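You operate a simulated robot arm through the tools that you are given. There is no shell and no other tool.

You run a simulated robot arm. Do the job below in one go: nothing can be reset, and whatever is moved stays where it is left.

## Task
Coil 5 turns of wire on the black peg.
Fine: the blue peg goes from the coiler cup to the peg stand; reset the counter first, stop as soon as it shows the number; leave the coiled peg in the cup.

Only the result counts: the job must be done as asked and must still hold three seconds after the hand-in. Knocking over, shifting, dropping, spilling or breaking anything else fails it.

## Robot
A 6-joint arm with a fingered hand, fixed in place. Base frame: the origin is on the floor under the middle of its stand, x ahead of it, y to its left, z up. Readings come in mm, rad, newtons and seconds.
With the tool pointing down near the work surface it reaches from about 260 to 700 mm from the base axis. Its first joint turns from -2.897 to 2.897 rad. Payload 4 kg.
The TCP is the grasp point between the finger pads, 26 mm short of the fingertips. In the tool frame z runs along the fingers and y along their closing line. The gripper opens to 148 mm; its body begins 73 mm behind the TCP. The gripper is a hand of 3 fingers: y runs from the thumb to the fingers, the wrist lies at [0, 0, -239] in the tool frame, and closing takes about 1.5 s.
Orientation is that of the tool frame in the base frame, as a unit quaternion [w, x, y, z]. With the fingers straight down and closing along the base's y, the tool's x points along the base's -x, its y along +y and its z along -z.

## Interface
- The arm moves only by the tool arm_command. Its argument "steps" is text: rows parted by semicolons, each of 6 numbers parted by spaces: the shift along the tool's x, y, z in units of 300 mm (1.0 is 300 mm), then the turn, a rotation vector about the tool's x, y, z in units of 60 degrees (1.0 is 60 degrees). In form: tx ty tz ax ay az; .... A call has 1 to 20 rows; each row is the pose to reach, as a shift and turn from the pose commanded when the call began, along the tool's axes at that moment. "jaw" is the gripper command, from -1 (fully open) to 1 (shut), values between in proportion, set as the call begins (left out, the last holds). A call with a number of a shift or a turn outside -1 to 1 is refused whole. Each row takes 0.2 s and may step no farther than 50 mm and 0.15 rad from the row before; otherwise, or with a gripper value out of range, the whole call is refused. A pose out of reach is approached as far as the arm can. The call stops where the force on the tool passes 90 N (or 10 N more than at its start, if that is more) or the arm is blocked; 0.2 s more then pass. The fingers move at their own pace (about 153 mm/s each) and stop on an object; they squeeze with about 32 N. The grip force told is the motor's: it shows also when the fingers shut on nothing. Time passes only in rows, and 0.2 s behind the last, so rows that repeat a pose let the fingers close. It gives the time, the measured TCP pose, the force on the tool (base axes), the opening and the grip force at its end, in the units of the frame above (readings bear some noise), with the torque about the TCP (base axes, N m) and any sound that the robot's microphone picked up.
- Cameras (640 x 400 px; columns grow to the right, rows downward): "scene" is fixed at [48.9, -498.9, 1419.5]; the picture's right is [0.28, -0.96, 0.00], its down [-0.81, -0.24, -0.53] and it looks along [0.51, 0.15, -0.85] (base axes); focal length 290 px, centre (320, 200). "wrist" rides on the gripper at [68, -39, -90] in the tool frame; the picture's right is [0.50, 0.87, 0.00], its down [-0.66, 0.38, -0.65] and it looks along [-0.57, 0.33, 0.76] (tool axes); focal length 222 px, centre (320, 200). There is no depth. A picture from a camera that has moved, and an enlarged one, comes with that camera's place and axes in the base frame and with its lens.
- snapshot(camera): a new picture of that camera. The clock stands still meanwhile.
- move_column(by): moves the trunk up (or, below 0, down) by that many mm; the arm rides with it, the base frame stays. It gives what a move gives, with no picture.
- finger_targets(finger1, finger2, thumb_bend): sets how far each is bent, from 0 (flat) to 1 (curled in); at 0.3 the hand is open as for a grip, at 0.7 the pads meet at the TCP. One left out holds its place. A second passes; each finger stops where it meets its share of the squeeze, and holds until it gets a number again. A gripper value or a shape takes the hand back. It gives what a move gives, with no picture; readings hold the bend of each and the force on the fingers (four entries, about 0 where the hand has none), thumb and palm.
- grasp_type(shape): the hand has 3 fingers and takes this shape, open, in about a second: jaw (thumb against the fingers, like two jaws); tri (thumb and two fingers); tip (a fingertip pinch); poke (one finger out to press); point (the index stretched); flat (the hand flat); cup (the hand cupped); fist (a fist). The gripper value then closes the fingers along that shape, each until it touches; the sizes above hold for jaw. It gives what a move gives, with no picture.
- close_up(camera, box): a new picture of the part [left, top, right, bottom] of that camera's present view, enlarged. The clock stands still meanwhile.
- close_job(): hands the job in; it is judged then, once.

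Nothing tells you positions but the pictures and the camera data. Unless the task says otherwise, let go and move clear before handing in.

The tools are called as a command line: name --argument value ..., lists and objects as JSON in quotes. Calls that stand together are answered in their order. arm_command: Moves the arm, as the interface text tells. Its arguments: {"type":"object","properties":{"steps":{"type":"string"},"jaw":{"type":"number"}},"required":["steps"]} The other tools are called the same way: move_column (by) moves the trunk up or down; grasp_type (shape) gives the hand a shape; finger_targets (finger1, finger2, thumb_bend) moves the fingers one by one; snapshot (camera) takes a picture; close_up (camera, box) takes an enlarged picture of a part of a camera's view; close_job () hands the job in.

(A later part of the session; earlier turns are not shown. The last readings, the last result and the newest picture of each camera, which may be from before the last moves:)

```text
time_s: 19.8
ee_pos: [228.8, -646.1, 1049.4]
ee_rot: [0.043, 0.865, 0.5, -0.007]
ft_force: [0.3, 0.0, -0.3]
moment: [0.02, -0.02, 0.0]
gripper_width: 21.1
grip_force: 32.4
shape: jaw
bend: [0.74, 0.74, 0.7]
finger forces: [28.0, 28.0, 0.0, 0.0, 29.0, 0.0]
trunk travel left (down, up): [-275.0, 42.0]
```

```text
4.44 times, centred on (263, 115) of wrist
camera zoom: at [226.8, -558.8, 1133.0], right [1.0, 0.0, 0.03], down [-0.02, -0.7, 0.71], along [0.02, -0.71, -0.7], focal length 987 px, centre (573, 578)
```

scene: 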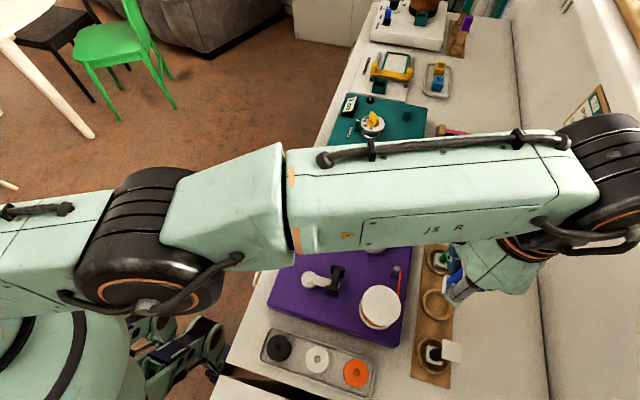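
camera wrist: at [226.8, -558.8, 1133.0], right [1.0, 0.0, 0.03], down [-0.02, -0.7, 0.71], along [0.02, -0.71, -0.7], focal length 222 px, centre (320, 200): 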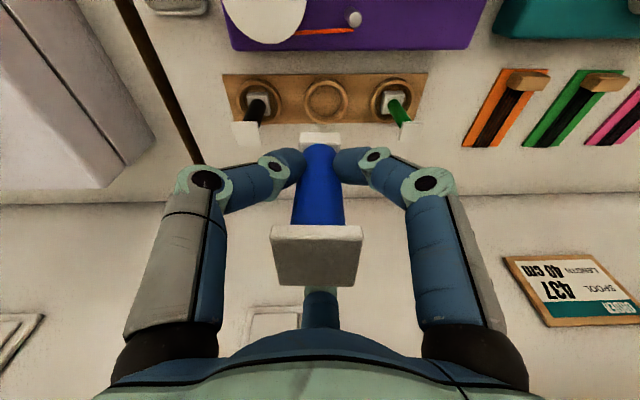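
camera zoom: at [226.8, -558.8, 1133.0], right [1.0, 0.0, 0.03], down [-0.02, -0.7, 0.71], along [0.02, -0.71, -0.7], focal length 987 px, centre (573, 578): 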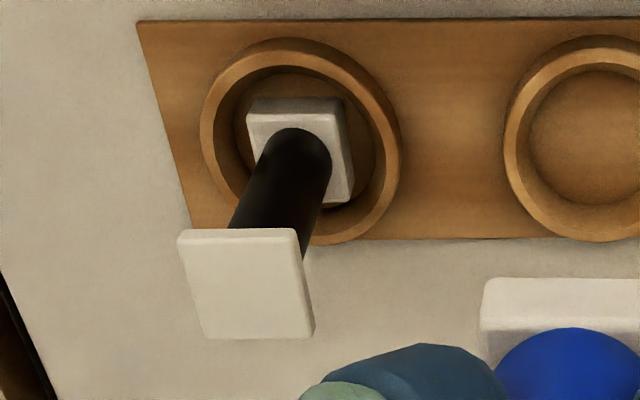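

The middle slot centre refines to (245, -691). I'll go out and down to hover over it with the peg's base roughly 30 mm above the ring rim.

arm_command --steps "-0.0105 0.0124 0.08 0 0 0; -0.021 0.0248 0.16 0 0 0; -0.0314 0.0372 0.24 0 0 0; -0.0418 0.0495 0.32 0 0 0; -0.0523 0.062 0.4 0 0 0; -0.0627 0.0743 0.475 0 0 0; -0.0627 0.0743 0.475 0 0 0"

snapshot --camera "wrist"

snapshot --camera "scene"

```text
time_s: 21.4
ee_pos: [244.3, -683.6, 910.4]
ee_rot: [0.043, 0.865, 0.5, -0.008]
ft_force: [-0.1, -0.2, -0.3]
moment: [0.01, 0.02, 0.01]
gripper_width: 20.8
grip_force: 32.1
shape: jaw
bend: [0.74, 0.74, 0.7]
finger forces: [27.8, 28.0, 0.1, 0.0, 28.9, 0.0]
trunk travel left (down, up): [-275.0, 42.0]
```

```text
taken
camera wrist: at [241.1, -596.5, 993.6], right [1.0, 0.0, 0.03], down [-0.02, -0.7, 0.71], along [0.02, -0.71, -0.7], focal length 222 px, centre (320, 200)
```

wrist: 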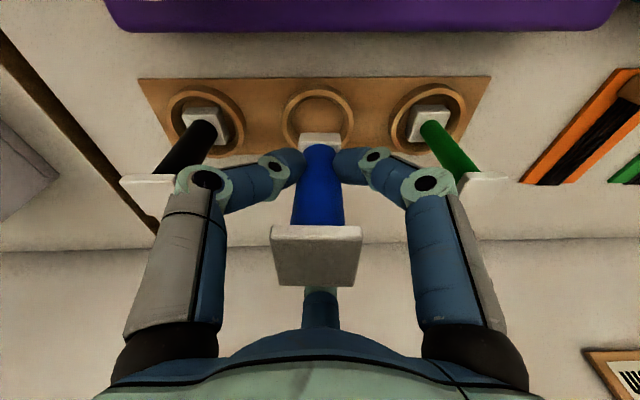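

```text
taken
```

scene: 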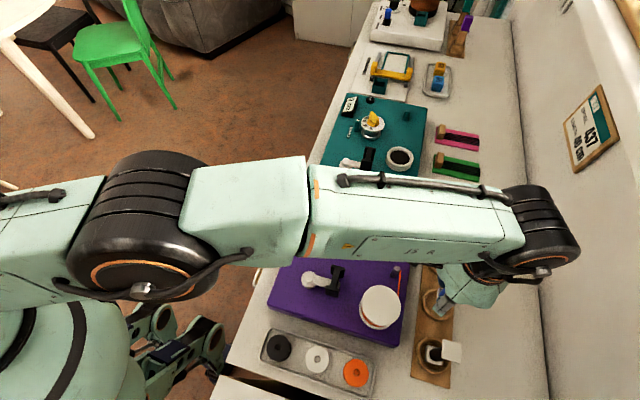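

close_up --camera "wrist" --box '[240, 70, 400, 170]'

close_up --camera "scene" --box '[390, 240, 500, 400]'

```text
4.00 times, centred on (320, 120) of wrist
camera zoom: at [241.1, -596.5, 993.6], right [1.0, 0.0, 0.03], down [-0.02, -0.7, 0.71], along [0.02, -0.71, -0.7], focal length 888 px, centre (320, 520)
```

zoom: 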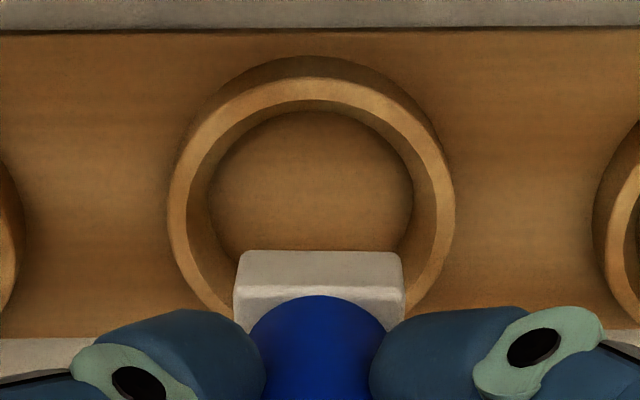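

```text
2.50 times, centred on (445, 320) of scene
camera zoom: at [48.9, -498.9, 1419.5], right [0.28, -0.96, 0.0], down [-0.81, -0.24, -0.53], along [0.51, 0.15, -0.85], focal length 725 px, centre (8, -100)
```

zoom: 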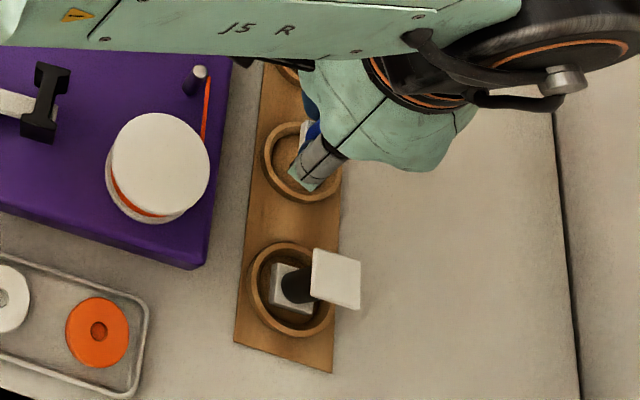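

The hand is over the slot and the peg hangs straight. The base centre needs about 4.5 mm more toward -y. I'll shift while lowering to TCP z = 872, then creep to contact.

arm_command --steps "-0.013 0.008 0.01 0 0 0; -0.0125 0.0075 0.03 0 0 0; -0.01 0.006 0.06 0 0 0; -0.007 0.004 0.095 0 0 0; -0.004 0.002 0.1276 0 0 0; -0.004 0.002 0.1276 0 0 0"

close_up --camera "wrist" --box '[240, 70, 400, 170]'

close_up --camera "scene" --box '[400, 250, 496, 310]'

```text
time_s: 22.8
ee_pos: [245.3, -687.8, 872.3]
ee_rot: [0.043, 0.865, 0.5, -0.008]
ft_force: [0.0, 0.2, -1.9]
moment: [0.02, 0.0, 0.0]
gripper_width: 20.9
grip_force: 32.0
shape: jaw
bend: [0.74, 0.74, 0.7]
finger forces: [27.9, 27.9, 0.0, 0.0, 28.9, 0.0]
trunk travel left (down, up): [-275.0, 42.0]
```

```text
4.00 times, centred on (320, 120) of wrist
camera zoom: at [242.6, -601.4, 956.1], right [1.0, 0.0, 0.03], down [-0.02, -0.7, 0.71], along [0.02, -0.71, -0.7], focal length 888 px, centre (320, 520)
```

zoom: 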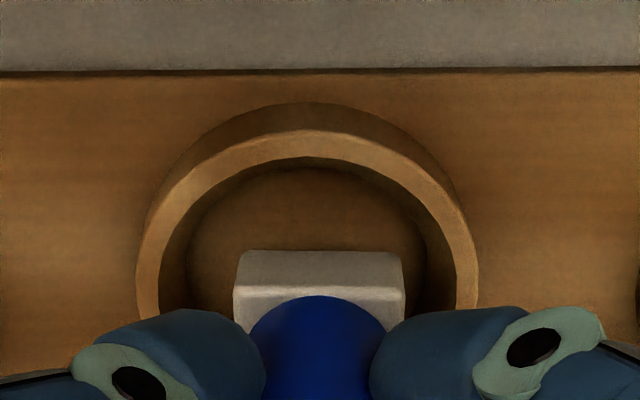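

```text
6.67 times, centred on (448, 280) of scene
camera zoom: at [48.9, -498.9, 1419.5], right [0.28, -0.96, 0.0], down [-0.81, -0.24, -0.53], along [0.51, 0.15, -0.85], focal length 1932 px, centre (-533, -333)
```

zoom: 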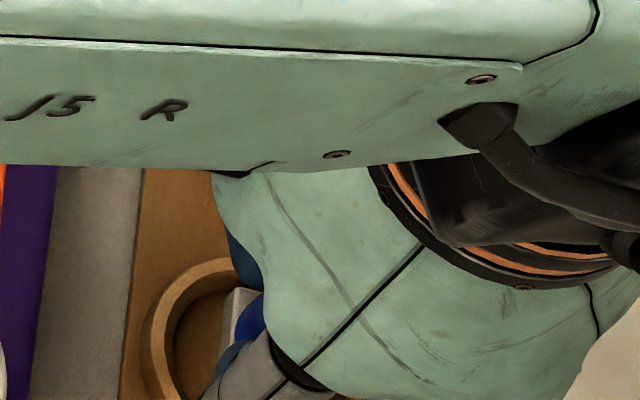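

arm_command --steps "-0.0025 -0.0043 0.007 0 0 0; -0.0025 -0.0043 0.014 0 0 0; -0.0025 -0.0043 0.02 0 0 0"

close_up --camera "wrist" --box '[240, 70, 400, 170]'

```text
time_s: 23.6
ee_pos: [244.6, -688.5, 867.8]
ee_rot: [0.043, 0.865, 0.499, -0.008]
ft_force: [-0.1, -0.1, -0.9]
moment: [-0.02, 0.01, 0.04]
gripper_width: 21.0
grip_force: 31.8
shape: jaw
bend: [0.74, 0.74, 0.7]
finger forces: [27.9, 28.0, 0.0, 0.0, 29.1, 0.0]
trunk travel left (down, up): [-275.0, 42.0]
```

```text
4.00 times, centred on (320, 120) of wrist
camera zoom: at [241.7, -602.4, 950.2], right [1.0, 0.0, 0.03], down [-0.02, -0.7, 0.71], along [0.02, -0.71, -0.7], focal length 888 px, centre (320, 520)
```

zoom: 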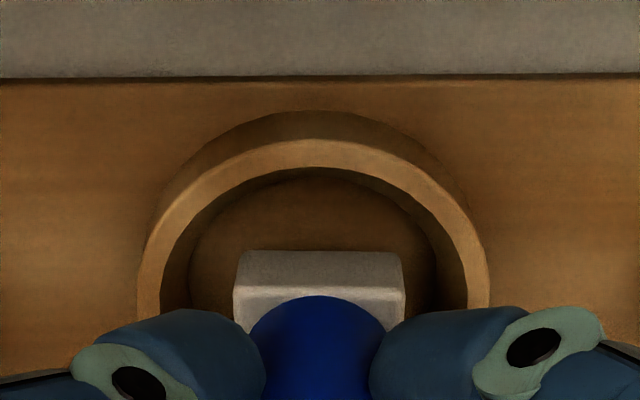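

arm_command --steps "0 0 0.005 0 0 0; 0 0 0.01 0 0 0"

arm_command --steps "0 0 0.004 0 0 0; 0 0 0.008 0 0 0"

```text
time_s: 24.2
ee_pos: [243.8, -689.3, 864.0]
ee_rot: [0.042, 0.865, 0.5, -0.007]
ft_force: [0.8, -0.2, -0.8]
moment: [0.0, 0.0, 0.01]
gripper_width: 20.8
grip_force: 32.3
shape: jaw
bend: [0.74, 0.74, 0.7]
finger forces: [27.9, 28.1, 0.0, 0.0, 29.0, 0.0]
trunk travel left (down, up): [-275.0, 42.0]
```

```text
time_s: 24.8
ee_pos: [246.9, -687.9, 862.3]
ee_rot: [0.044, 0.865, 0.5, -0.007]
ft_force: [0.5, -0.2, 4.5]
moment: [0.06, -0.02, 0.0]
gripper_width: 20.7
grip_force: 32.2
shape: jaw
bend: [0.74, 0.74, 0.7]
finger forces: [28.6, 29.2, 0.0, 0.0, 29.2, 0.0]
trunk travel left (down, up): [-275.0, 42.0]
```

Contact: the force rose to about 4.5 N at z ≈ 862, as expected. I'll open just a little first so the peg settles while still caged.

arm_command --steps "0 0 0 0 0 0; 0 0 0 0 0 0; 0 0 0 0 0 0; 0 0 0 0 0 0" --jaw 0.5

snapshot --camera "wrist"

close_up --camera "wrist" --box '[240, 70, 400, 170]'

```text
time_s: 25.8
ee_pos: [245.5, -687.8, 860.2]
ee_rot: [0.043, 0.865, 0.5, -0.007]
ft_force: [-0.1, -0.2, 0.4]
moment: [0.0, 0.01, -0.02]
gripper_width: 36.9
grip_force: 0.1
shape: jaw
bend: [0.76, 0.76, 0.7]
finger forces: [0.1, 0.1, 0.0, 0.0, 0.1, 0.0]
trunk travel left (down, up): [-275.0, 42.0]
```

```text
taken
camera wrist: at [241.8, -602.2, 943.8], right [1.0, 0.0, 0.03], down [-0.02, -0.7, 0.71], along [0.02, -0.71, -0.7], focal length 222 px, centre (320, 200)
```

wrist: 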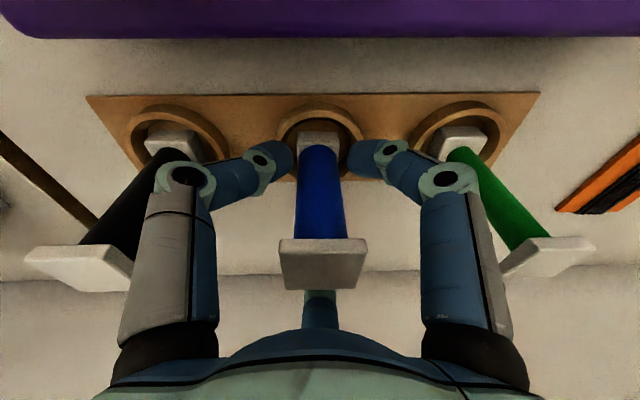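

```text
4.00 times, centred on (320, 120) of wrist
camera zoom: at [241.8, -602.2, 943.8], right [1.0, 0.0, 0.03], down [-0.02, -0.7, 0.71], along [0.02, -0.71, -0.7], focal length 888 px, centre (320, 520)
```

zoom: 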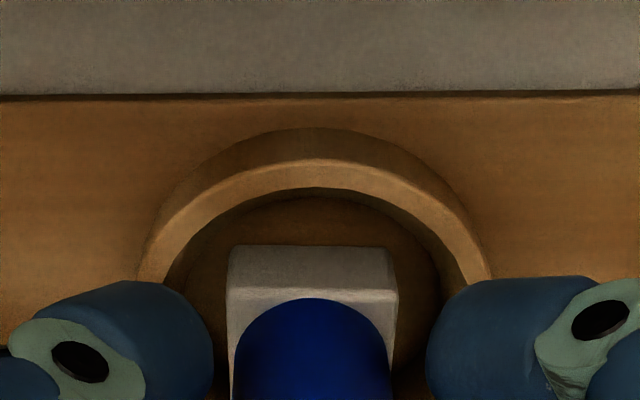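

The blue peg now stands upright and free in the middle ring. I'll open to about 90 mm and withdraw along the tool axis.

arm_command --steps "0 0 0 0 0 0; 0 0 0 0 0 0; 0 0 0 0 0 0; 0 0 0 0 0 0" --jaw -0.2

snapshot --camera "wrist"

```text
time_s: 26.8
ee_pos: [244.9, -686.8, 862.1]
ee_rot: [0.043, 0.865, 0.499, -0.008]
ft_force: [-0.3, 0.0, 0.2]
moment: [0.01, 0.0, 0.0]
gripper_width: 88.1
grip_force: 0.0
shape: jaw
bend: [0.32, 0.32, 0.7]
finger forces: [0.0, 0.1, 0.1, 0.1, 0.0, 0.1]
trunk travel left (down, up): [-275.0, 42.0]
```

```text
taken
camera wrist: at [241.8, -602.2, 943.8], right [1.0, 0.0, 0.03], down [-0.02, -0.7, 0.71], along [0.02, -0.71, -0.7], focal length 222 px, centre (320, 200)
```

wrist: 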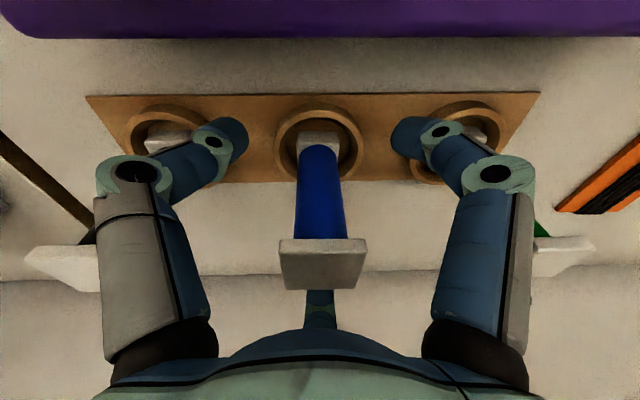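

arm_command --steps "0 0 -0.03 0 0 0; 0 0 -0.08 0 0 0; 0 0 -0.14 0 0 0; 0 0 -0.2 0 0 0; 0 0 -0.27 0 0 0; 0 0 -0.34 0 0 0; 0 0 -0.4 0 0 0; 0 0 -0.4 0 0 0"

snapshot --camera "wrist"

snapshot --camera "scene"

```text
time_s: 28.6
ee_pos: [241.6, -678.5, 982.7]
ee_rot: [0.043, 0.865, 0.5, -0.007]
ft_force: [-0.4, -0.9, 0.5]
moment: [0.01, -0.02, 0.01]
gripper_width: 88.1
grip_force: 0.2
shape: jaw
bend: [0.32, 0.32, 0.7]
finger forces: [0.1, 0.1, 0.1, 0.1, 0.0, 0.0]
trunk travel left (down, up): [-275.0, 42.0]
```

```text
taken
camera wrist: at [239.0, -593.5, 1065.1], right [1.0, 0.0, 0.03], down [-0.02, -0.7, 0.71], along [0.02, -0.71, -0.7], focal length 222 px, centre (320, 200)
```

wrist: 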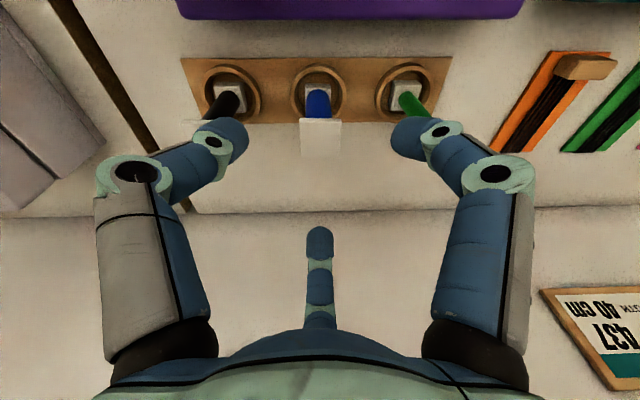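

```text
taken
```

scene: 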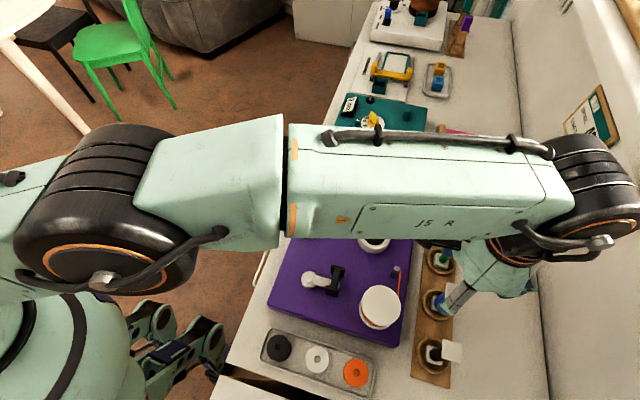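

The blue peg is in the middle ring, upright. I'll bring the tool back to vertical and move over the black peg at about (148, -691).

arm_command --steps "-0.0475 -0.063 0.013 0.016 0.0135 0; -0.095 -0.126 0.026 0.032 0.027 0; -0.1425 -0.189 0.04 0.0475 0.0405 0; -0.19 -0.252 0.053 0.0633 0.0542 0; -0.19 -0.252 0.053 0.0633 0.0542 0"

snapshot --camera "wrist"

snapshot --camera "scene"

```text
time_s: 29.8
ee_pos: [148.4, -691.2, 963.6]
ee_rot: [0.0, 0.866, 0.5, 0.0]
ft_force: [-0.1, 0.0, 1.4]
moment: [-0.01, -0.03, -0.02]
gripper_width: 88.3
grip_force: 0.1
shape: jaw
bend: [0.32, 0.32, 0.7]
finger forces: [0.0, 0.1, 0.0, 0.1, 0.1, 0.0]
trunk travel left (down, up): [-275.0, 42.0]
```

```text
taken
camera wrist: at [148.2, -612.9, 1053.3], right [1.0, 0.0, 0.0], down [0.0, -0.76, 0.65], along [0.0, -0.65, -0.76], focal length 222 px, centre (320, 200)
```

wrist: 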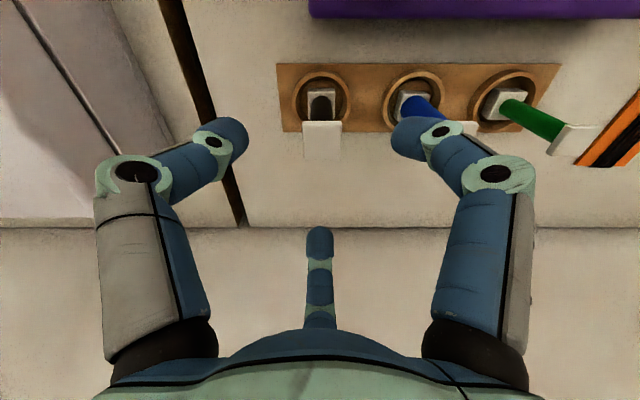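

```text
taken
```

scene: 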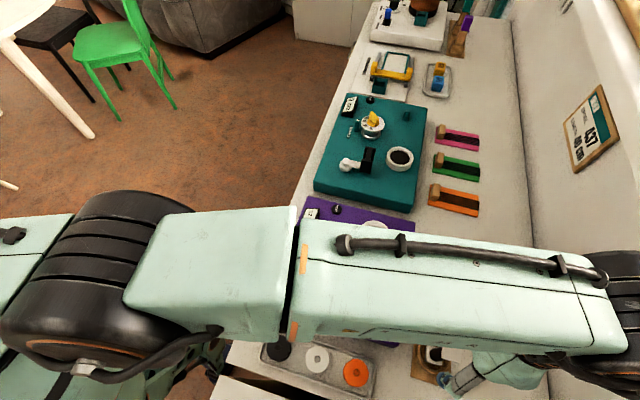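

close_up --camera "wrist" --box '[272, 60, 368, 170]'

close_up --camera "wrist" --box '[370, 60, 530, 160]'

```text
3.64 times, centred on (320, 115) of wrist
camera zoom: at [148.2, -612.9, 1053.3], right [1.0, 0.0, 0.0], down [0.0, -0.76, 0.65], along [0.0, -0.65, -0.76], focal length 808 px, centre (320, 509)
```

zoom: 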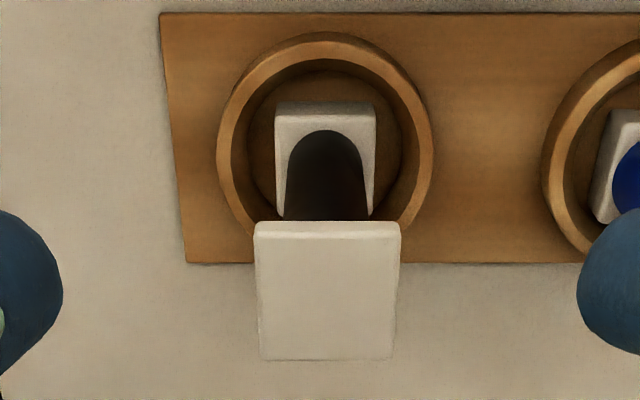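

```text
4.00 times, centred on (450, 110) of wrist
camera zoom: at [148.2, -612.9, 1053.3], right [1.0, 0.0, 0.0], down [0.0, -0.76, 0.65], along [0.0, -0.65, -0.76], focal length 888 px, centre (-200, 560)
```

zoom: 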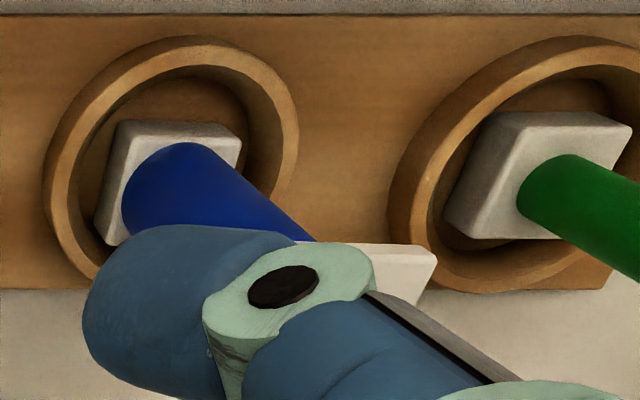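

The black peg is at about (149.7, -690.6). I'll shift 1.5 mm, narrow the opening slightly to stay clear of the blue peg, and descend.

arm_command --steps "0.0045 0.0032 0.02 0 0 0; 0.0045 0.0032 0.08 0 0 0; 0.0045 0.0032 0.14 0 0 0; 0.0045 0.0032 0.2 0 0 0; 0.0045 0.0032 0.26 0 0 0; 0.0045 0.0032 0.31 0 0 0; 0.0045 0.0032 0.338 0 0 0; 0.0045 0.0032 0.338 0 0 0" --jaw -0.1

snapshot --camera "wrist"

```text
time_s: 31.6
ee_pos: [151.0, -692.2, 860.2]
ee_rot: [0.0, 0.866, 0.5, 0.0]
ft_force: [-0.6, -0.8, -0.2]
moment: [-0.06, 0.01, 0.0]
gripper_width: 81.8
grip_force: 0.1
shape: jaw
bend: [0.34, 0.34, 0.7]
finger forces: [0.0, 0.0, 0.0, 0.1, 0.1, 0.0]
trunk travel left (down, up): [-275.0, 42.0]
```

```text
taken
camera wrist: at [149.7, -612.9, 950.8], right [1.0, 0.0, 0.0], down [0.0, -0.76, 0.65], along [0.0, -0.65, -0.76], focal length 222 px, centre (320, 200)
```

wrist: 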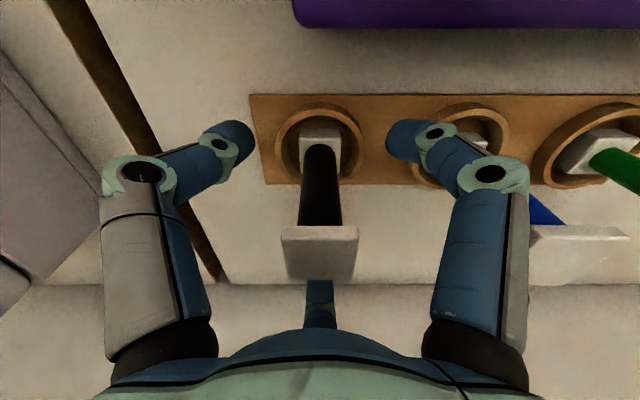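

The fingers stand round the black cylinder, clear of the blue peg. Closing the grip.

arm_command --steps "0 0 0 0 0 0; 0 0 0 0 0 0; 0 0 0 0 0 0; 0 0 0 0 0 0; 0 0 0 0 0 0; 0 0 0 0 0 0; 0 0 0 0 0 0; 0 0 0 0 0 0" --jaw 1

snapshot --camera "wrist"

```text
time_s: 33.4
ee_pos: [150.2, -692.0, 862.3]
ee_rot: [-0.001, 0.866, 0.5, 0.0]
ft_force: [-0.2, 0.0, -0.6]
moment: [0.02, 0.02, 0.03]
gripper_width: 14.3
grip_force: 32.6
shape: jaw
bend: [0.73, 0.73, 0.7]
finger forces: [28.5, 26.9, 0.1, 0.1, 28.2, 0.0]
trunk travel left (down, up): [-275.0, 42.0]
```

```text
taken
camera wrist: at [149.6, -612.9, 951.0], right [1.0, 0.0, 0.0], down [0.0, -0.76, 0.65], along [0.0, -0.65, -0.76], focal length 222 px, centre (320, 200)
```

wrist: 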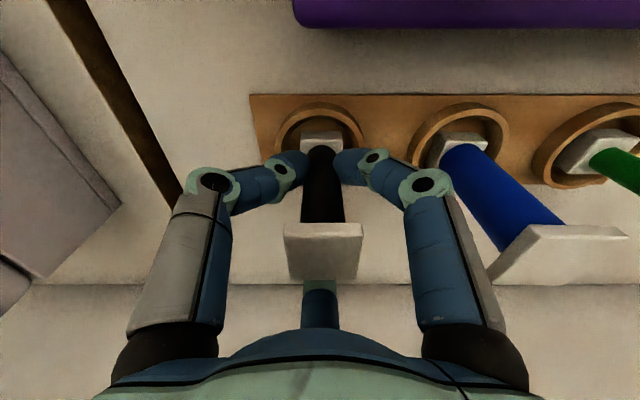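

The black peg is gripped firmly (width 14.3 mm). Lifting straight up.

arm_command --steps "0 0 -0.015 0 0 0; 0 0 -0.05 0 0 0; 0 0 -0.1 0 0 0; 0 0 -0.15 0 0 0; 0 0 -0.2 0 0 0; 0 0 -0.25 0 0 0; 0 0 -0.31 0 0 0; 0.04 0.03 -0.35 0 0 0; 0.12 0.03 -0.43 0 0 0; 0.2 0.03 -0.5 0 0 0; 0.2 0.03 -0.5 0 0 0"

snapshot --camera "wrist"

snapshot --camera "scene"

```text
time_s: 35.8
ee_pos: [187.4, -643.5, 1012.0]
ee_rot: [0.0, 0.866, 0.501, 0.0]
ft_force: [-0.6, -0.9, -0.5]
moment: [-0.02, -0.01, -0.05]
gripper_width: 14.3
grip_force: 31.9
shape: jaw
bend: [0.73, 0.73, 0.7]
finger forces: [28.7, 27.0, 0.0, 0.0, 28.0, 0.1]
trunk travel left (down, up): [-275.0, 42.0]
```

```text
taken
camera wrist: at [185.7, -564.7, 1101.0], right [1.0, 0.0, 0.0], down [0.0, -0.76, 0.65], along [0.0, -0.65, -0.76], focal length 222 px, centre (320, 200)
```

wrist: 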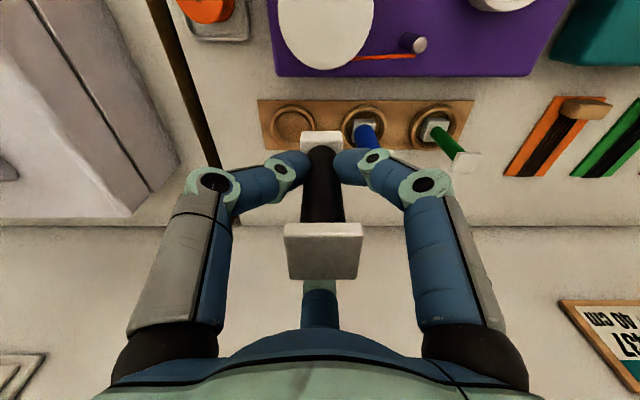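

```text
taken
```

scene: 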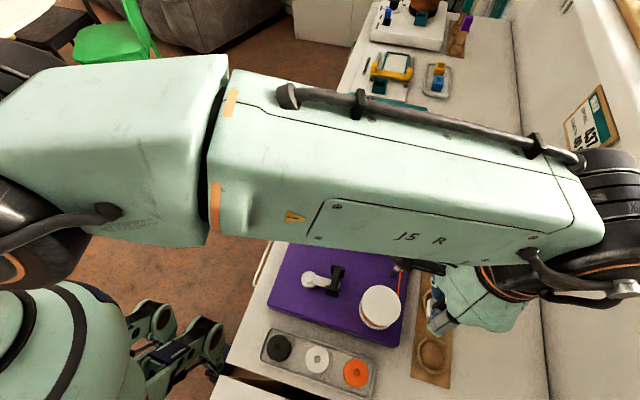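

The black peg is held straight. Now carrying it at z ≈ 1012 over the coiler cup at (330, -535).

arm_command --steps "0.079 0.034 0 0 0 0; 0.158 0.067 0 0 0 0; 0.237 0.101 0 0 0 0; 0.315 0.135 0 0 0 0; 0.394 0.168 0 0 0 0; 0.473 0.202 0 0 0 0; 0.552 0.2357 0 0 0 0; 0.552 0.2357 0 0 0 0"

snapshot --camera "wrist"

close_up --camera "wrist" --box '[260, 50, 380, 160]'

```text
time_s: 37.6
ee_pos: [329.0, -534.6, 1012.4]
ee_rot: [0.0, 0.866, 0.5, 0.0]
ft_force: [0.5, 1.1, -1.1]
moment: [0.0, 0.02, 0.03]
gripper_width: 14.6
grip_force: 32.1
shape: jaw
bend: [0.73, 0.73, 0.7]
finger forces: [28.5, 27.1, 0.0, 0.1, 28.1, 0.1]
trunk travel left (down, up): [-275.0, 42.0]
```

```text
taken
camera wrist: at [329.0, -455.0, 1102.9], right [1.0, 0.0, 0.0], down [0.0, -0.76, 0.65], along [0.0, -0.65, -0.76], focal length 222 px, centre (320, 200)
```

wrist: 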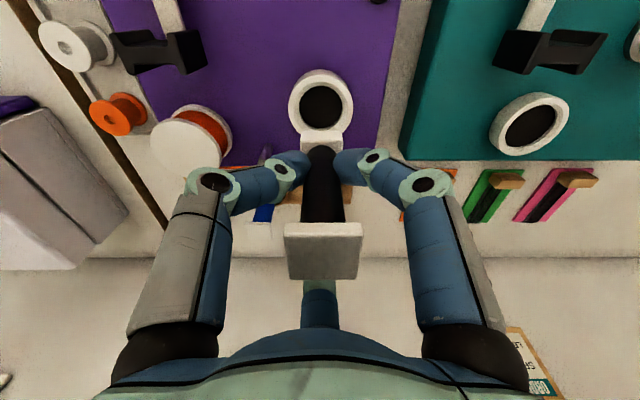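

```text
3.64 times, centred on (320, 105) of wrist
camera zoom: at [329.0, -455.0, 1102.9], right [1.0, 0.0, 0.0], down [0.0, -0.76, 0.65], along [0.0, -0.65, -0.76], focal length 808 px, centre (320, 546)
```

zoom: 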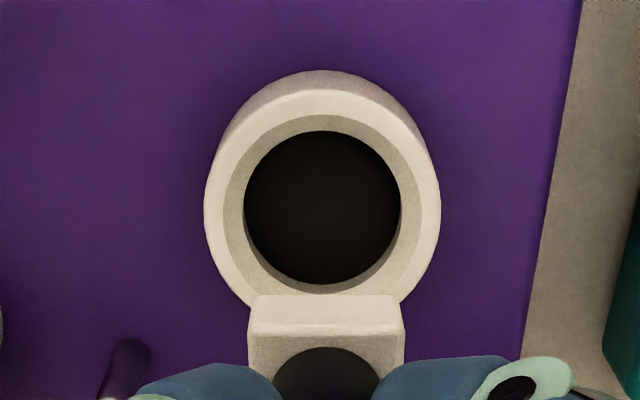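

The cup centre is about (329.8, -534.8) and the black peg's base is nearly over it. I'll trim 1.5 mm and lower to just above seating (z ≈ 930).

arm_command --steps "-0.0049 0.0009 0.02 0 0 0; -0.0049 0.0009 0.08 0 0 0; -0.0049 0.0009 0.14 0 0 0; -0.0049 0.0009 0.19 0 0 0; -0.0049 0.0009 0.24 0 0 0; -0.0049 0.0009 0.265 0 0 0; -0.0049 0.0009 0.265 0 0 0"

close_up --camera "wrist" --box '[260, 60, 380, 170]'

close_up --camera "scene" --box '[320, 150, 440, 270]'

```text
time_s: 39.2
ee_pos: [330.1, -536.6, 933.1]
ee_rot: [-0.001, 0.866, 0.501, 0.0]
ft_force: [0.2, -0.1, -0.8]
moment: [0.0, 0.01, -0.03]
gripper_width: 14.3
grip_force: 31.9
shape: jaw
bend: [0.73, 0.73, 0.7]
finger forces: [28.6, 27.2, 0.0, 0.1, 28.0, 0.0]
trunk travel left (down, up): [-275.0, 42.0]
```

```text
3.64 times, centred on (320, 115) of wrist
camera zoom: at [330.3, -457.3, 1022.3], right [1.0, 0.0, 0.0], down [0.0, -0.76, 0.65], along [0.0, -0.65, -0.76], focal length 808 px, centre (320, 509)
```

zoom: 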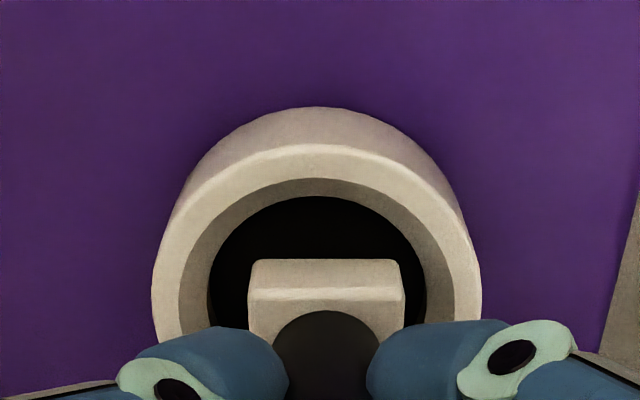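

```text
3.33 times, centred on (380, 210) of scene
camera zoom: at [48.9, -498.9, 1419.5], right [0.28, -0.96, 0.0], down [-0.81, -0.24, -0.53], along [0.51, 0.15, -0.85], focal length 966 px, centre (120, 167)
```

zoom: 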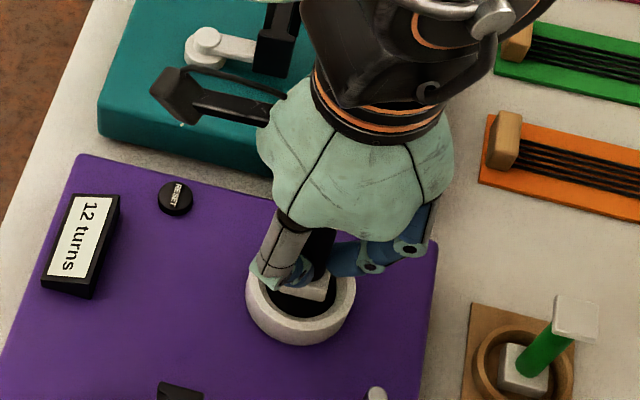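

arm_command --steps "-0.001 -0.0052 0.005 0 0 0; -0.001 -0.0052 0.012 0 0 0; -0.001 -0.0052 0.02 0 0 0; -0.001 -0.0052 0.027 0 0 0"

close_up --camera "wrist" --box '[260, 60, 380, 170]'

```text
time_s: 40.2
ee_pos: [329.3, -536.3, 924.2]
ee_rot: [-0.001, 0.866, 0.5, 0.0]
ft_force: [0.6, -0.2, -0.1]
moment: [0.02, -0.03, -0.01]
gripper_width: 14.2
grip_force: 32.1
shape: jaw
bend: [0.73, 0.73, 0.7]
finger forces: [28.7, 27.0, 0.1, 0.0, 28.0, 0.1]
trunk travel left (down, up): [-275.0, 42.0]
```

```text
3.64 times, centred on (320, 115) of wrist
camera zoom: at [328.7, -456.8, 1013.9], right [1.0, 0.0, 0.0], down [0.0, -0.76, 0.65], along [0.0, -0.65, -0.76], focal length 808 px, centre (320, 509)
```

zoom: 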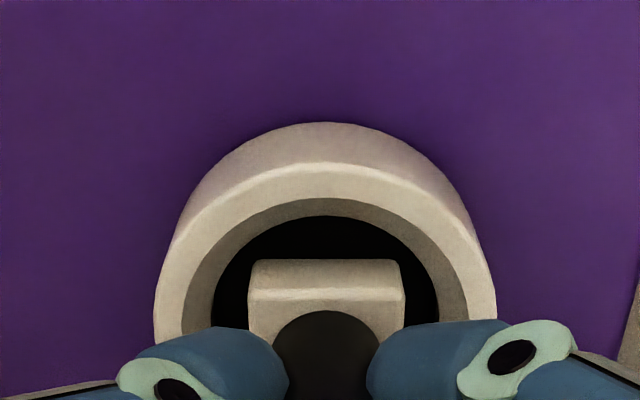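

Well centred in the cup. Creeping down to contact.

arm_command --steps "0 0 0.004 0 0 0; 0 0 0.008 0 0 0"

arm_command --steps "0 0 0.003 0 0 0; 0 0 0.005 0 0 0"

```text
time_s: 40.8
ee_pos: [329.4, -537.0, 922.0]
ee_rot: [0.0, 0.866, 0.5, 0.0]
ft_force: [0.0, 0.4, -0.9]
moment: [0.0, -0.02, 0.02]
gripper_width: 14.7
grip_force: 31.8
shape: jaw
bend: [0.73, 0.73, 0.7]
finger forces: [28.7, 27.0, 0.0, 0.1, 28.0, 0.0]
trunk travel left (down, up): [-275.0, 42.0]
```

```text
time_s: 41.4
ee_pos: [328.4, -536.8, 920.8]
ee_rot: [0.0, 0.866, 0.499, 0.0]
ft_force: [-0.6, -0.4, 0.1]
moment: [-0.03, 0.03, -0.04]
gripper_width: 14.4
grip_force: 32.0
shape: jaw
bend: [0.73, 0.73, 0.7]
finger forces: [28.7, 27.2, 0.1, 0.0, 28.2, 0.1]
trunk travel left (down, up): [-275.0, 42.0]
```

arm_command --steps "0 0 0.003 0 0 0; 0 0 0.005 0 0 0"

close_up --camera "wrist" --box '[260, 60, 380, 170]'

```text
time_s: 42.0
ee_pos: [327.5, -535.6, 920.8]
ee_rot: [0.001, 0.866, 0.501, 0.001]
ft_force: [-1.4, -1.6, 6.7]
moment: [0.02, 0.02, -0.02]
gripper_width: 14.7
grip_force: 31.9
shape: jaw
bend: [0.74, 0.73, 0.7]
finger forces: [29.3, 28.4, 0.0, 0.0, 29.9, 0.0]
trunk travel left (down, up): [-275.0, 42.0]
```

```text
3.64 times, centred on (320, 115) of wrist
camera zoom: at [328.8, -457.2, 1009.8], right [1.0, 0.0, 0.0], down [0.0, -0.76, 0.65], along [0.0, -0.65, -0.76], focal length 808 px, centre (320, 509)
```

zoom: 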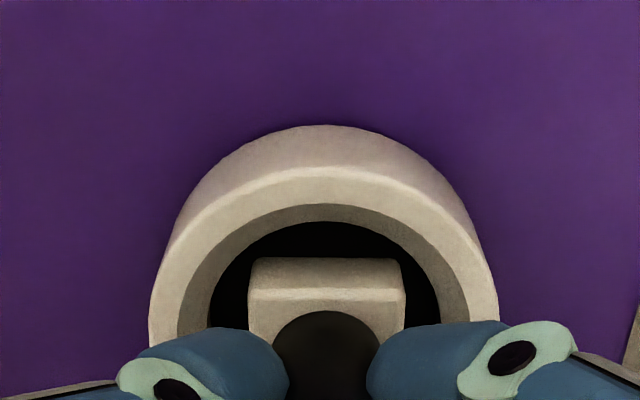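

The peg touches the cup floor (about 6.7 N). I'll release in two stages and check that it stays upright.

arm_command --steps "0 0 0 0 0 0; 0 0 0 0 0 0; 0 0 0 0 0 0; 0 0 0 0 0 0" --jaw 0.5

arm_command --steps "0 0 0 0 0 0; 0 0 0 0 0 0; 0 0 0 0 0 0; 0 0 0 0 0 0" --jaw -0.3

snapshot --camera "wrist"

```text
time_s: 43.0
ee_pos: [330.2, -536.1, 918.9]
ee_rot: [0.0, 0.866, 0.501, 0.0]
ft_force: [0.9, -0.3, 0.2]
moment: [-0.01, 0.0, 0.01]
gripper_width: 36.8
grip_force: 0.1
shape: jaw
bend: [0.76, 0.76, 0.7]
finger forces: [0.0, 0.0, 0.0, 0.0, 0.1, 0.1]
trunk travel left (down, up): [-275.0, 42.0]
```

```text
time_s: 44.0
ee_pos: [329.5, -536.5, 919.1]
ee_rot: [0.0, 0.867, 0.499, 0.0]
ft_force: [-0.2, -0.2, -0.1]
moment: [-0.02, -0.05, -0.03]
gripper_width: 95.8
grip_force: 0.1
shape: jaw
bend: [0.3, 0.3, 0.7]
finger forces: [0.0, 0.1, 0.1, 0.0, 0.0, 0.0]
trunk travel left (down, up): [-275.0, 42.0]
```

```text
taken
camera wrist: at [329.1, -457.2, 1009.0], right [1.0, 0.0, 0.0], down [0.0, -0.76, 0.65], along [0.0, -0.65, -0.76], focal length 222 px, centre (320, 200)
```

wrist: 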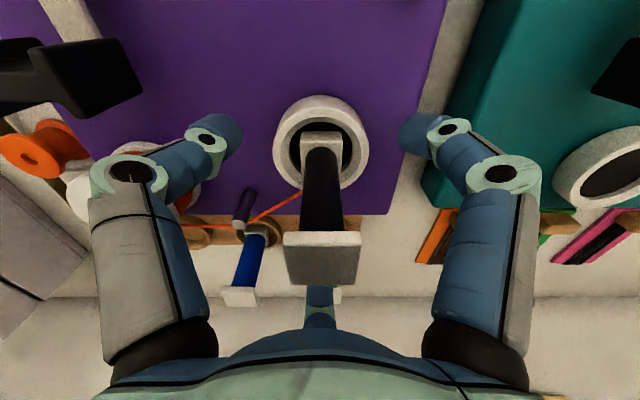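

The black peg stands in the cup and the wire has attached to it. Withdrawing straight up.

arm_command --steps "0 0 -0.03 0 0 0; 0 0 -0.09 0 0 0; 0 0 -0.15 0 0 0; 0 0 -0.22 0 0 0; 0 0 -0.29 0 0 0; 0 0 -0.36 0 0 0; 0 0 -0.43 0 0 0; 0 0 -0.43 0 0 0"

snapshot --camera "wrist"

grasp_type --shape "poke"

snapshot --camera "wrist"

snapshot --camera "scene"

```text
time_s: 45.8
ee_pos: [330.0, -537.1, 1047.1]
ee_rot: [0.0, 0.866, 0.499, 0.0]
ft_force: [-0.3, 0.6, 0.6]
moment: [0.01, -0.01, -0.02]
gripper_width: 95.4
grip_force: 0.0
shape: jaw
bend: [0.3, 0.3, 0.7]
finger forces: [0.0, 0.1, 0.1, 0.0, 0.1, 0.0]
trunk travel left (down, up): [-275.0, 42.0]
```

```text
taken
camera wrist: at [330.5, -457.4, 1138.5], right [1.0, 0.0, 0.0], down [0.0, -0.76, 0.65], along [0.0, -0.65, -0.76], focal length 222 px, centre (320, 200)
```

wrist: 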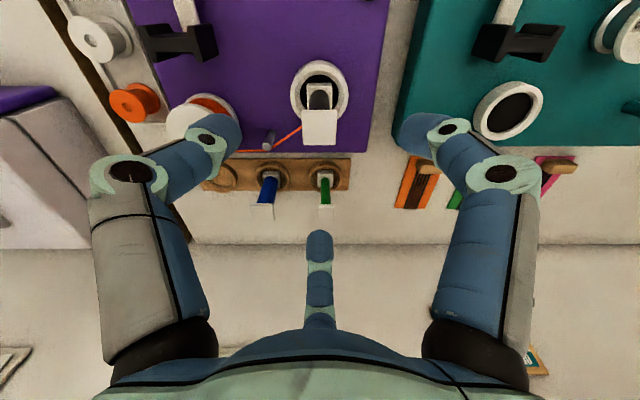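

```text
time_s: 46.7
ee_pos: [330.6, -537.6, 1048.9]
ee_rot: [0.0, 0.866, 0.5, 0.0]
ft_force: [0.2, -0.3, -0.2]
moment: [0.02, 0.02, 0.04]
gripper_width: 0.0
grip_force: 0.2
shape: poke
bend: [1.0, 1.0, 0.4]
finger forces: [0.0, 0.0, 0.1, 0.1, 0.1, 0.0]
trunk travel left (down, up): [-275.0, 42.0]
```

```text
taken
camera wrist: at [330.4, -457.3, 1138.4], right [1.0, 0.0, 0.0], down [0.0, -0.76, 0.65], along [0.0, -0.65, -0.76], focal length 222 px, centre (320, 200)
```

wrist: 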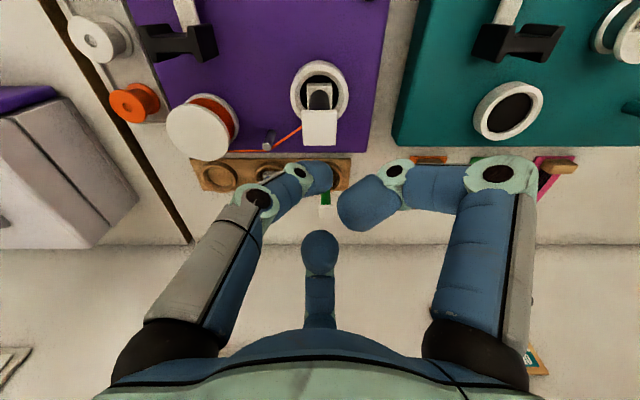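

```text
taken
```

scene: 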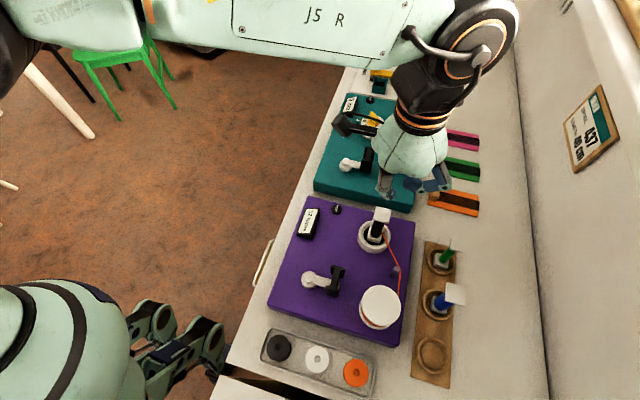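

Everything stands as wanted: blue in the middle ring, black in the cup. In the poke shape the thumb points down near the tool axis; I'll check which tip is lowest.

close_up --camera "wrist" --box '[220, 130, 420, 255]'

close_up --camera "scene" --box '[350, 130, 470, 210]'

close_up --camera "scene" --box '[290, 190, 450, 290]'

```text
3.20 times, centred on (320, 192) of wrist
camera zoom: at [330.4, -457.3, 1138.4], right [1.0, 0.0, 0.0], down [0.0, -0.76, 0.65], along [0.0, -0.65, -0.76], focal length 711 px, centre (320, 224)
```

zoom: 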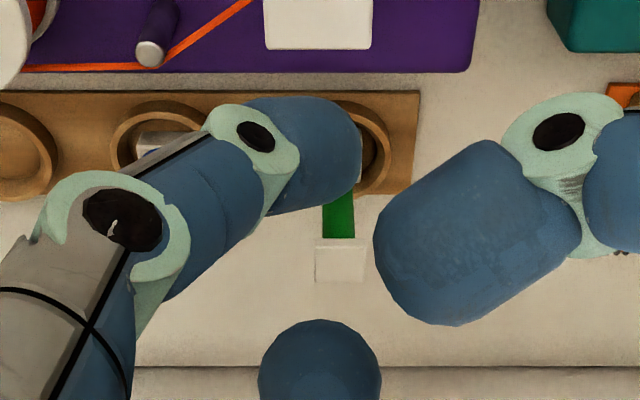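

```text
5.00 times, centred on (410, 170) of scene
camera zoom: at [48.9, -498.9, 1419.5], right [0.28, -0.96, 0.0], down [-0.81, -0.24, -0.53], along [0.51, 0.15, -0.85], focal length 1449 px, centre (-130, 350)
```

zoom: 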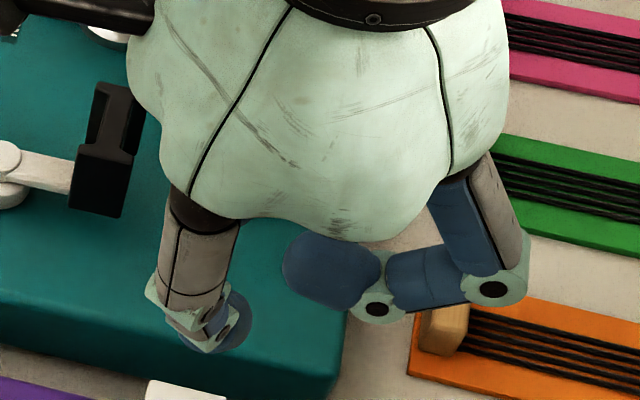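

```text
4.00 times, centred on (370, 240) of scene
camera zoom: at [48.9, -498.9, 1419.5], right [0.28, -0.96, 0.0], down [-0.81, -0.24, -0.53], along [0.51, 0.15, -0.85], focal length 1159 px, centre (120, 40)
```

zoom: 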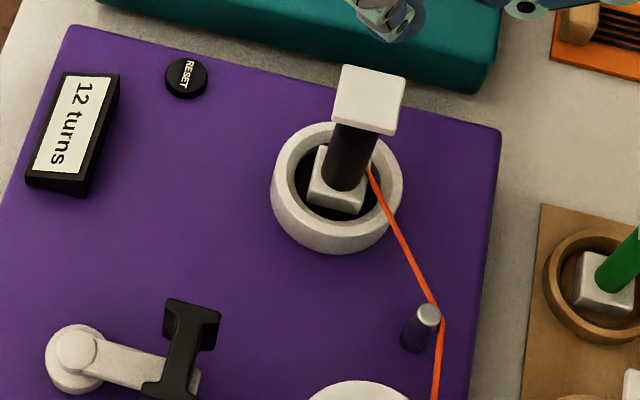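

In the poke shape the thumb tip is lowest and lies close to the tool axis. I'll move over the RESET button at (380, -442) and stop above it to check alignment.

arm_command --steps "0.0885 -0.006 0 0 0 0; 0.177 -0.012 0 0 0 0; 0.265 -0.019 0 0 0 0; 0.354 -0.025 0.02 0 0 0; 0.354 -0.025 0.11 0 0 0; 0.354 -0.025 0.2 0 0 0; 0.354 -0.025 0.29 0 0 0; 0.354 -0.025 0.37 0 0 0; 0.354 -0.025 0.44 0 0 0; 0.354 -0.025 0.44 0 0 0"

snapshot --camera "wrist"

snapshot --camera "scene"

close_up --camera "scene" --box '[290, 160, 386, 220]'

```text
time_s: 48.9
ee_pos: [375.6, -439.2, 916.8]
ee_rot: [0.001, 0.866, 0.5, 0.0]
ft_force: [0.2, -0.1, 0.1]
moment: [0.0, 0.01, 0.05]
gripper_width: 0.1
grip_force: 0.1
shape: poke
bend: [1.0, 1.0, 0.4]
finger forces: [0.1, 0.0, 0.0, 0.0, 0.0, 0.0]
trunk travel left (down, up): [-275.0, 42.0]
```

```text
taken
camera wrist: at [375.7, -360.6, 1006.8], right [1.0, 0.0, 0.0], down [0.0, -0.76, 0.65], along [0.0, -0.65, -0.76], focal length 222 px, centre (320, 200)
```

wrist: 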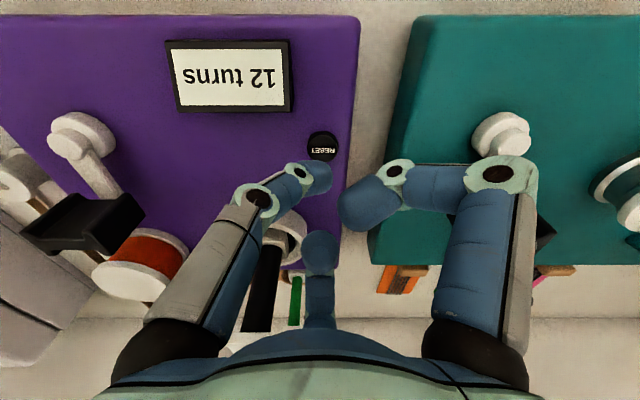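

```text
taken
```

scene: 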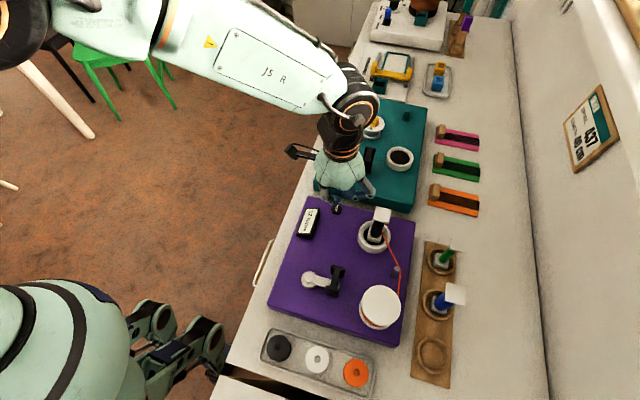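

```text
6.67 times, centred on (338, 190) of scene
camera zoom: at [48.9, -498.9, 1419.5], right [0.28, -0.96, 0.0], down [-0.81, -0.24, -0.53], along [0.51, 0.15, -0.85], focal length 1932 px, centre (200, 267)
```

zoom: 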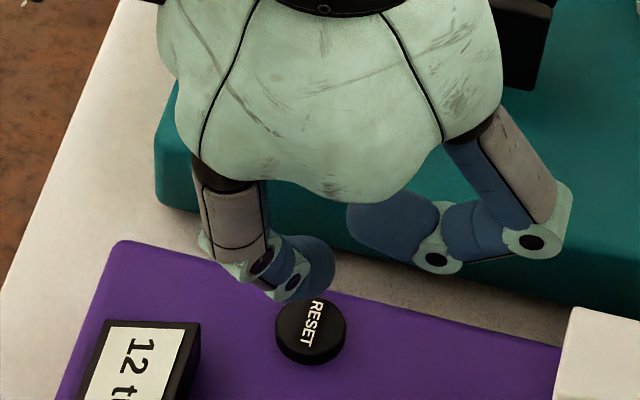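

close_up --camera "wrist" --box '[256, 115, 384, 215]'

```text
4.00 times, centred on (320, 165) of wrist
camera zoom: at [375.7, -360.6, 1006.8], right [1.0, 0.0, 0.0], down [0.0, -0.76, 0.65], along [0.0, -0.65, -0.76], focal length 888 px, centre (320, 340)
```

zoom: 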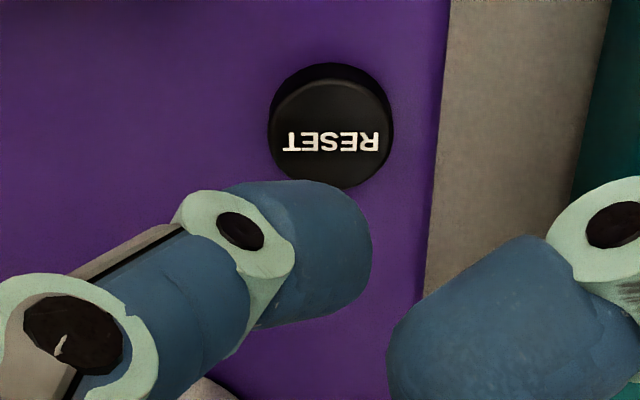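

The button's top centre refines to (378, -442, 851). The thumb tip ends about 30 mm below the TCP, near the axis. I'll shift slightly and lower to just above it.

arm_command --steps "-0.0016 0.0106 0.03 0 0 0; -0.0016 0.0106 0.06 0 0 0; -0.0016 0.0106 0.09 0 0 0; -0.0016 0.0106 0.1 0 0 0"

close_up --camera "wrist" --box '[256, 115, 384, 215]'

close_up --camera "scene" --box '[290, 170, 386, 230]'

```text
time_s: 49.9
ee_pos: [378.7, -443.1, 884.9]
ee_rot: [0.0, 0.866, 0.5, 0.0]
ft_force: [0.3, 0.1, -0.6]
moment: [0.01, 0.01, 0.0]
gripper_width: 0.0
grip_force: 0.0
shape: poke
bend: [1.0, 1.0, 0.4]
finger forces: [0.0, 0.1, 0.1, 0.1, 0.1, 0.1]
trunk travel left (down, up): [-275.0, 42.0]
```

```text
4.00 times, centred on (320, 165) of wrist
camera zoom: at [378.1, -363.1, 975.4], right [1.0, 0.0, 0.0], down [0.0, -0.76, 0.65], along [0.0, -0.65, -0.76], focal length 888 px, centre (320, 340)
```

zoom: 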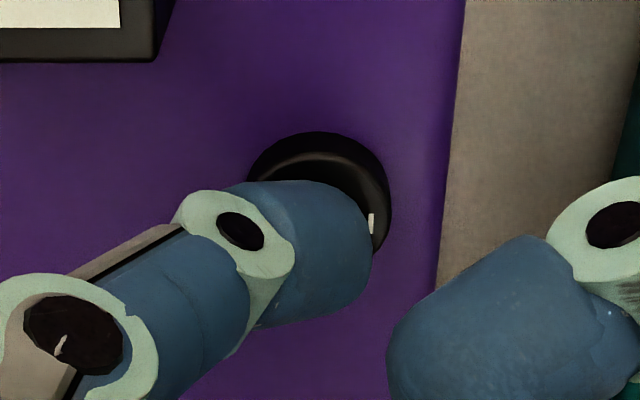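

```text
6.67 times, centred on (338, 200) of scene
camera zoom: at [48.9, -498.9, 1419.5], right [0.28, -0.96, 0.0], down [-0.81, -0.24, -0.53], along [0.51, 0.15, -0.85], focal length 1932 px, centre (200, 200)
```

zoom: 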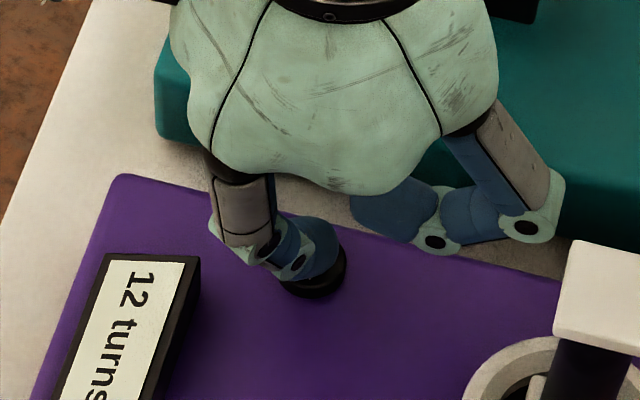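

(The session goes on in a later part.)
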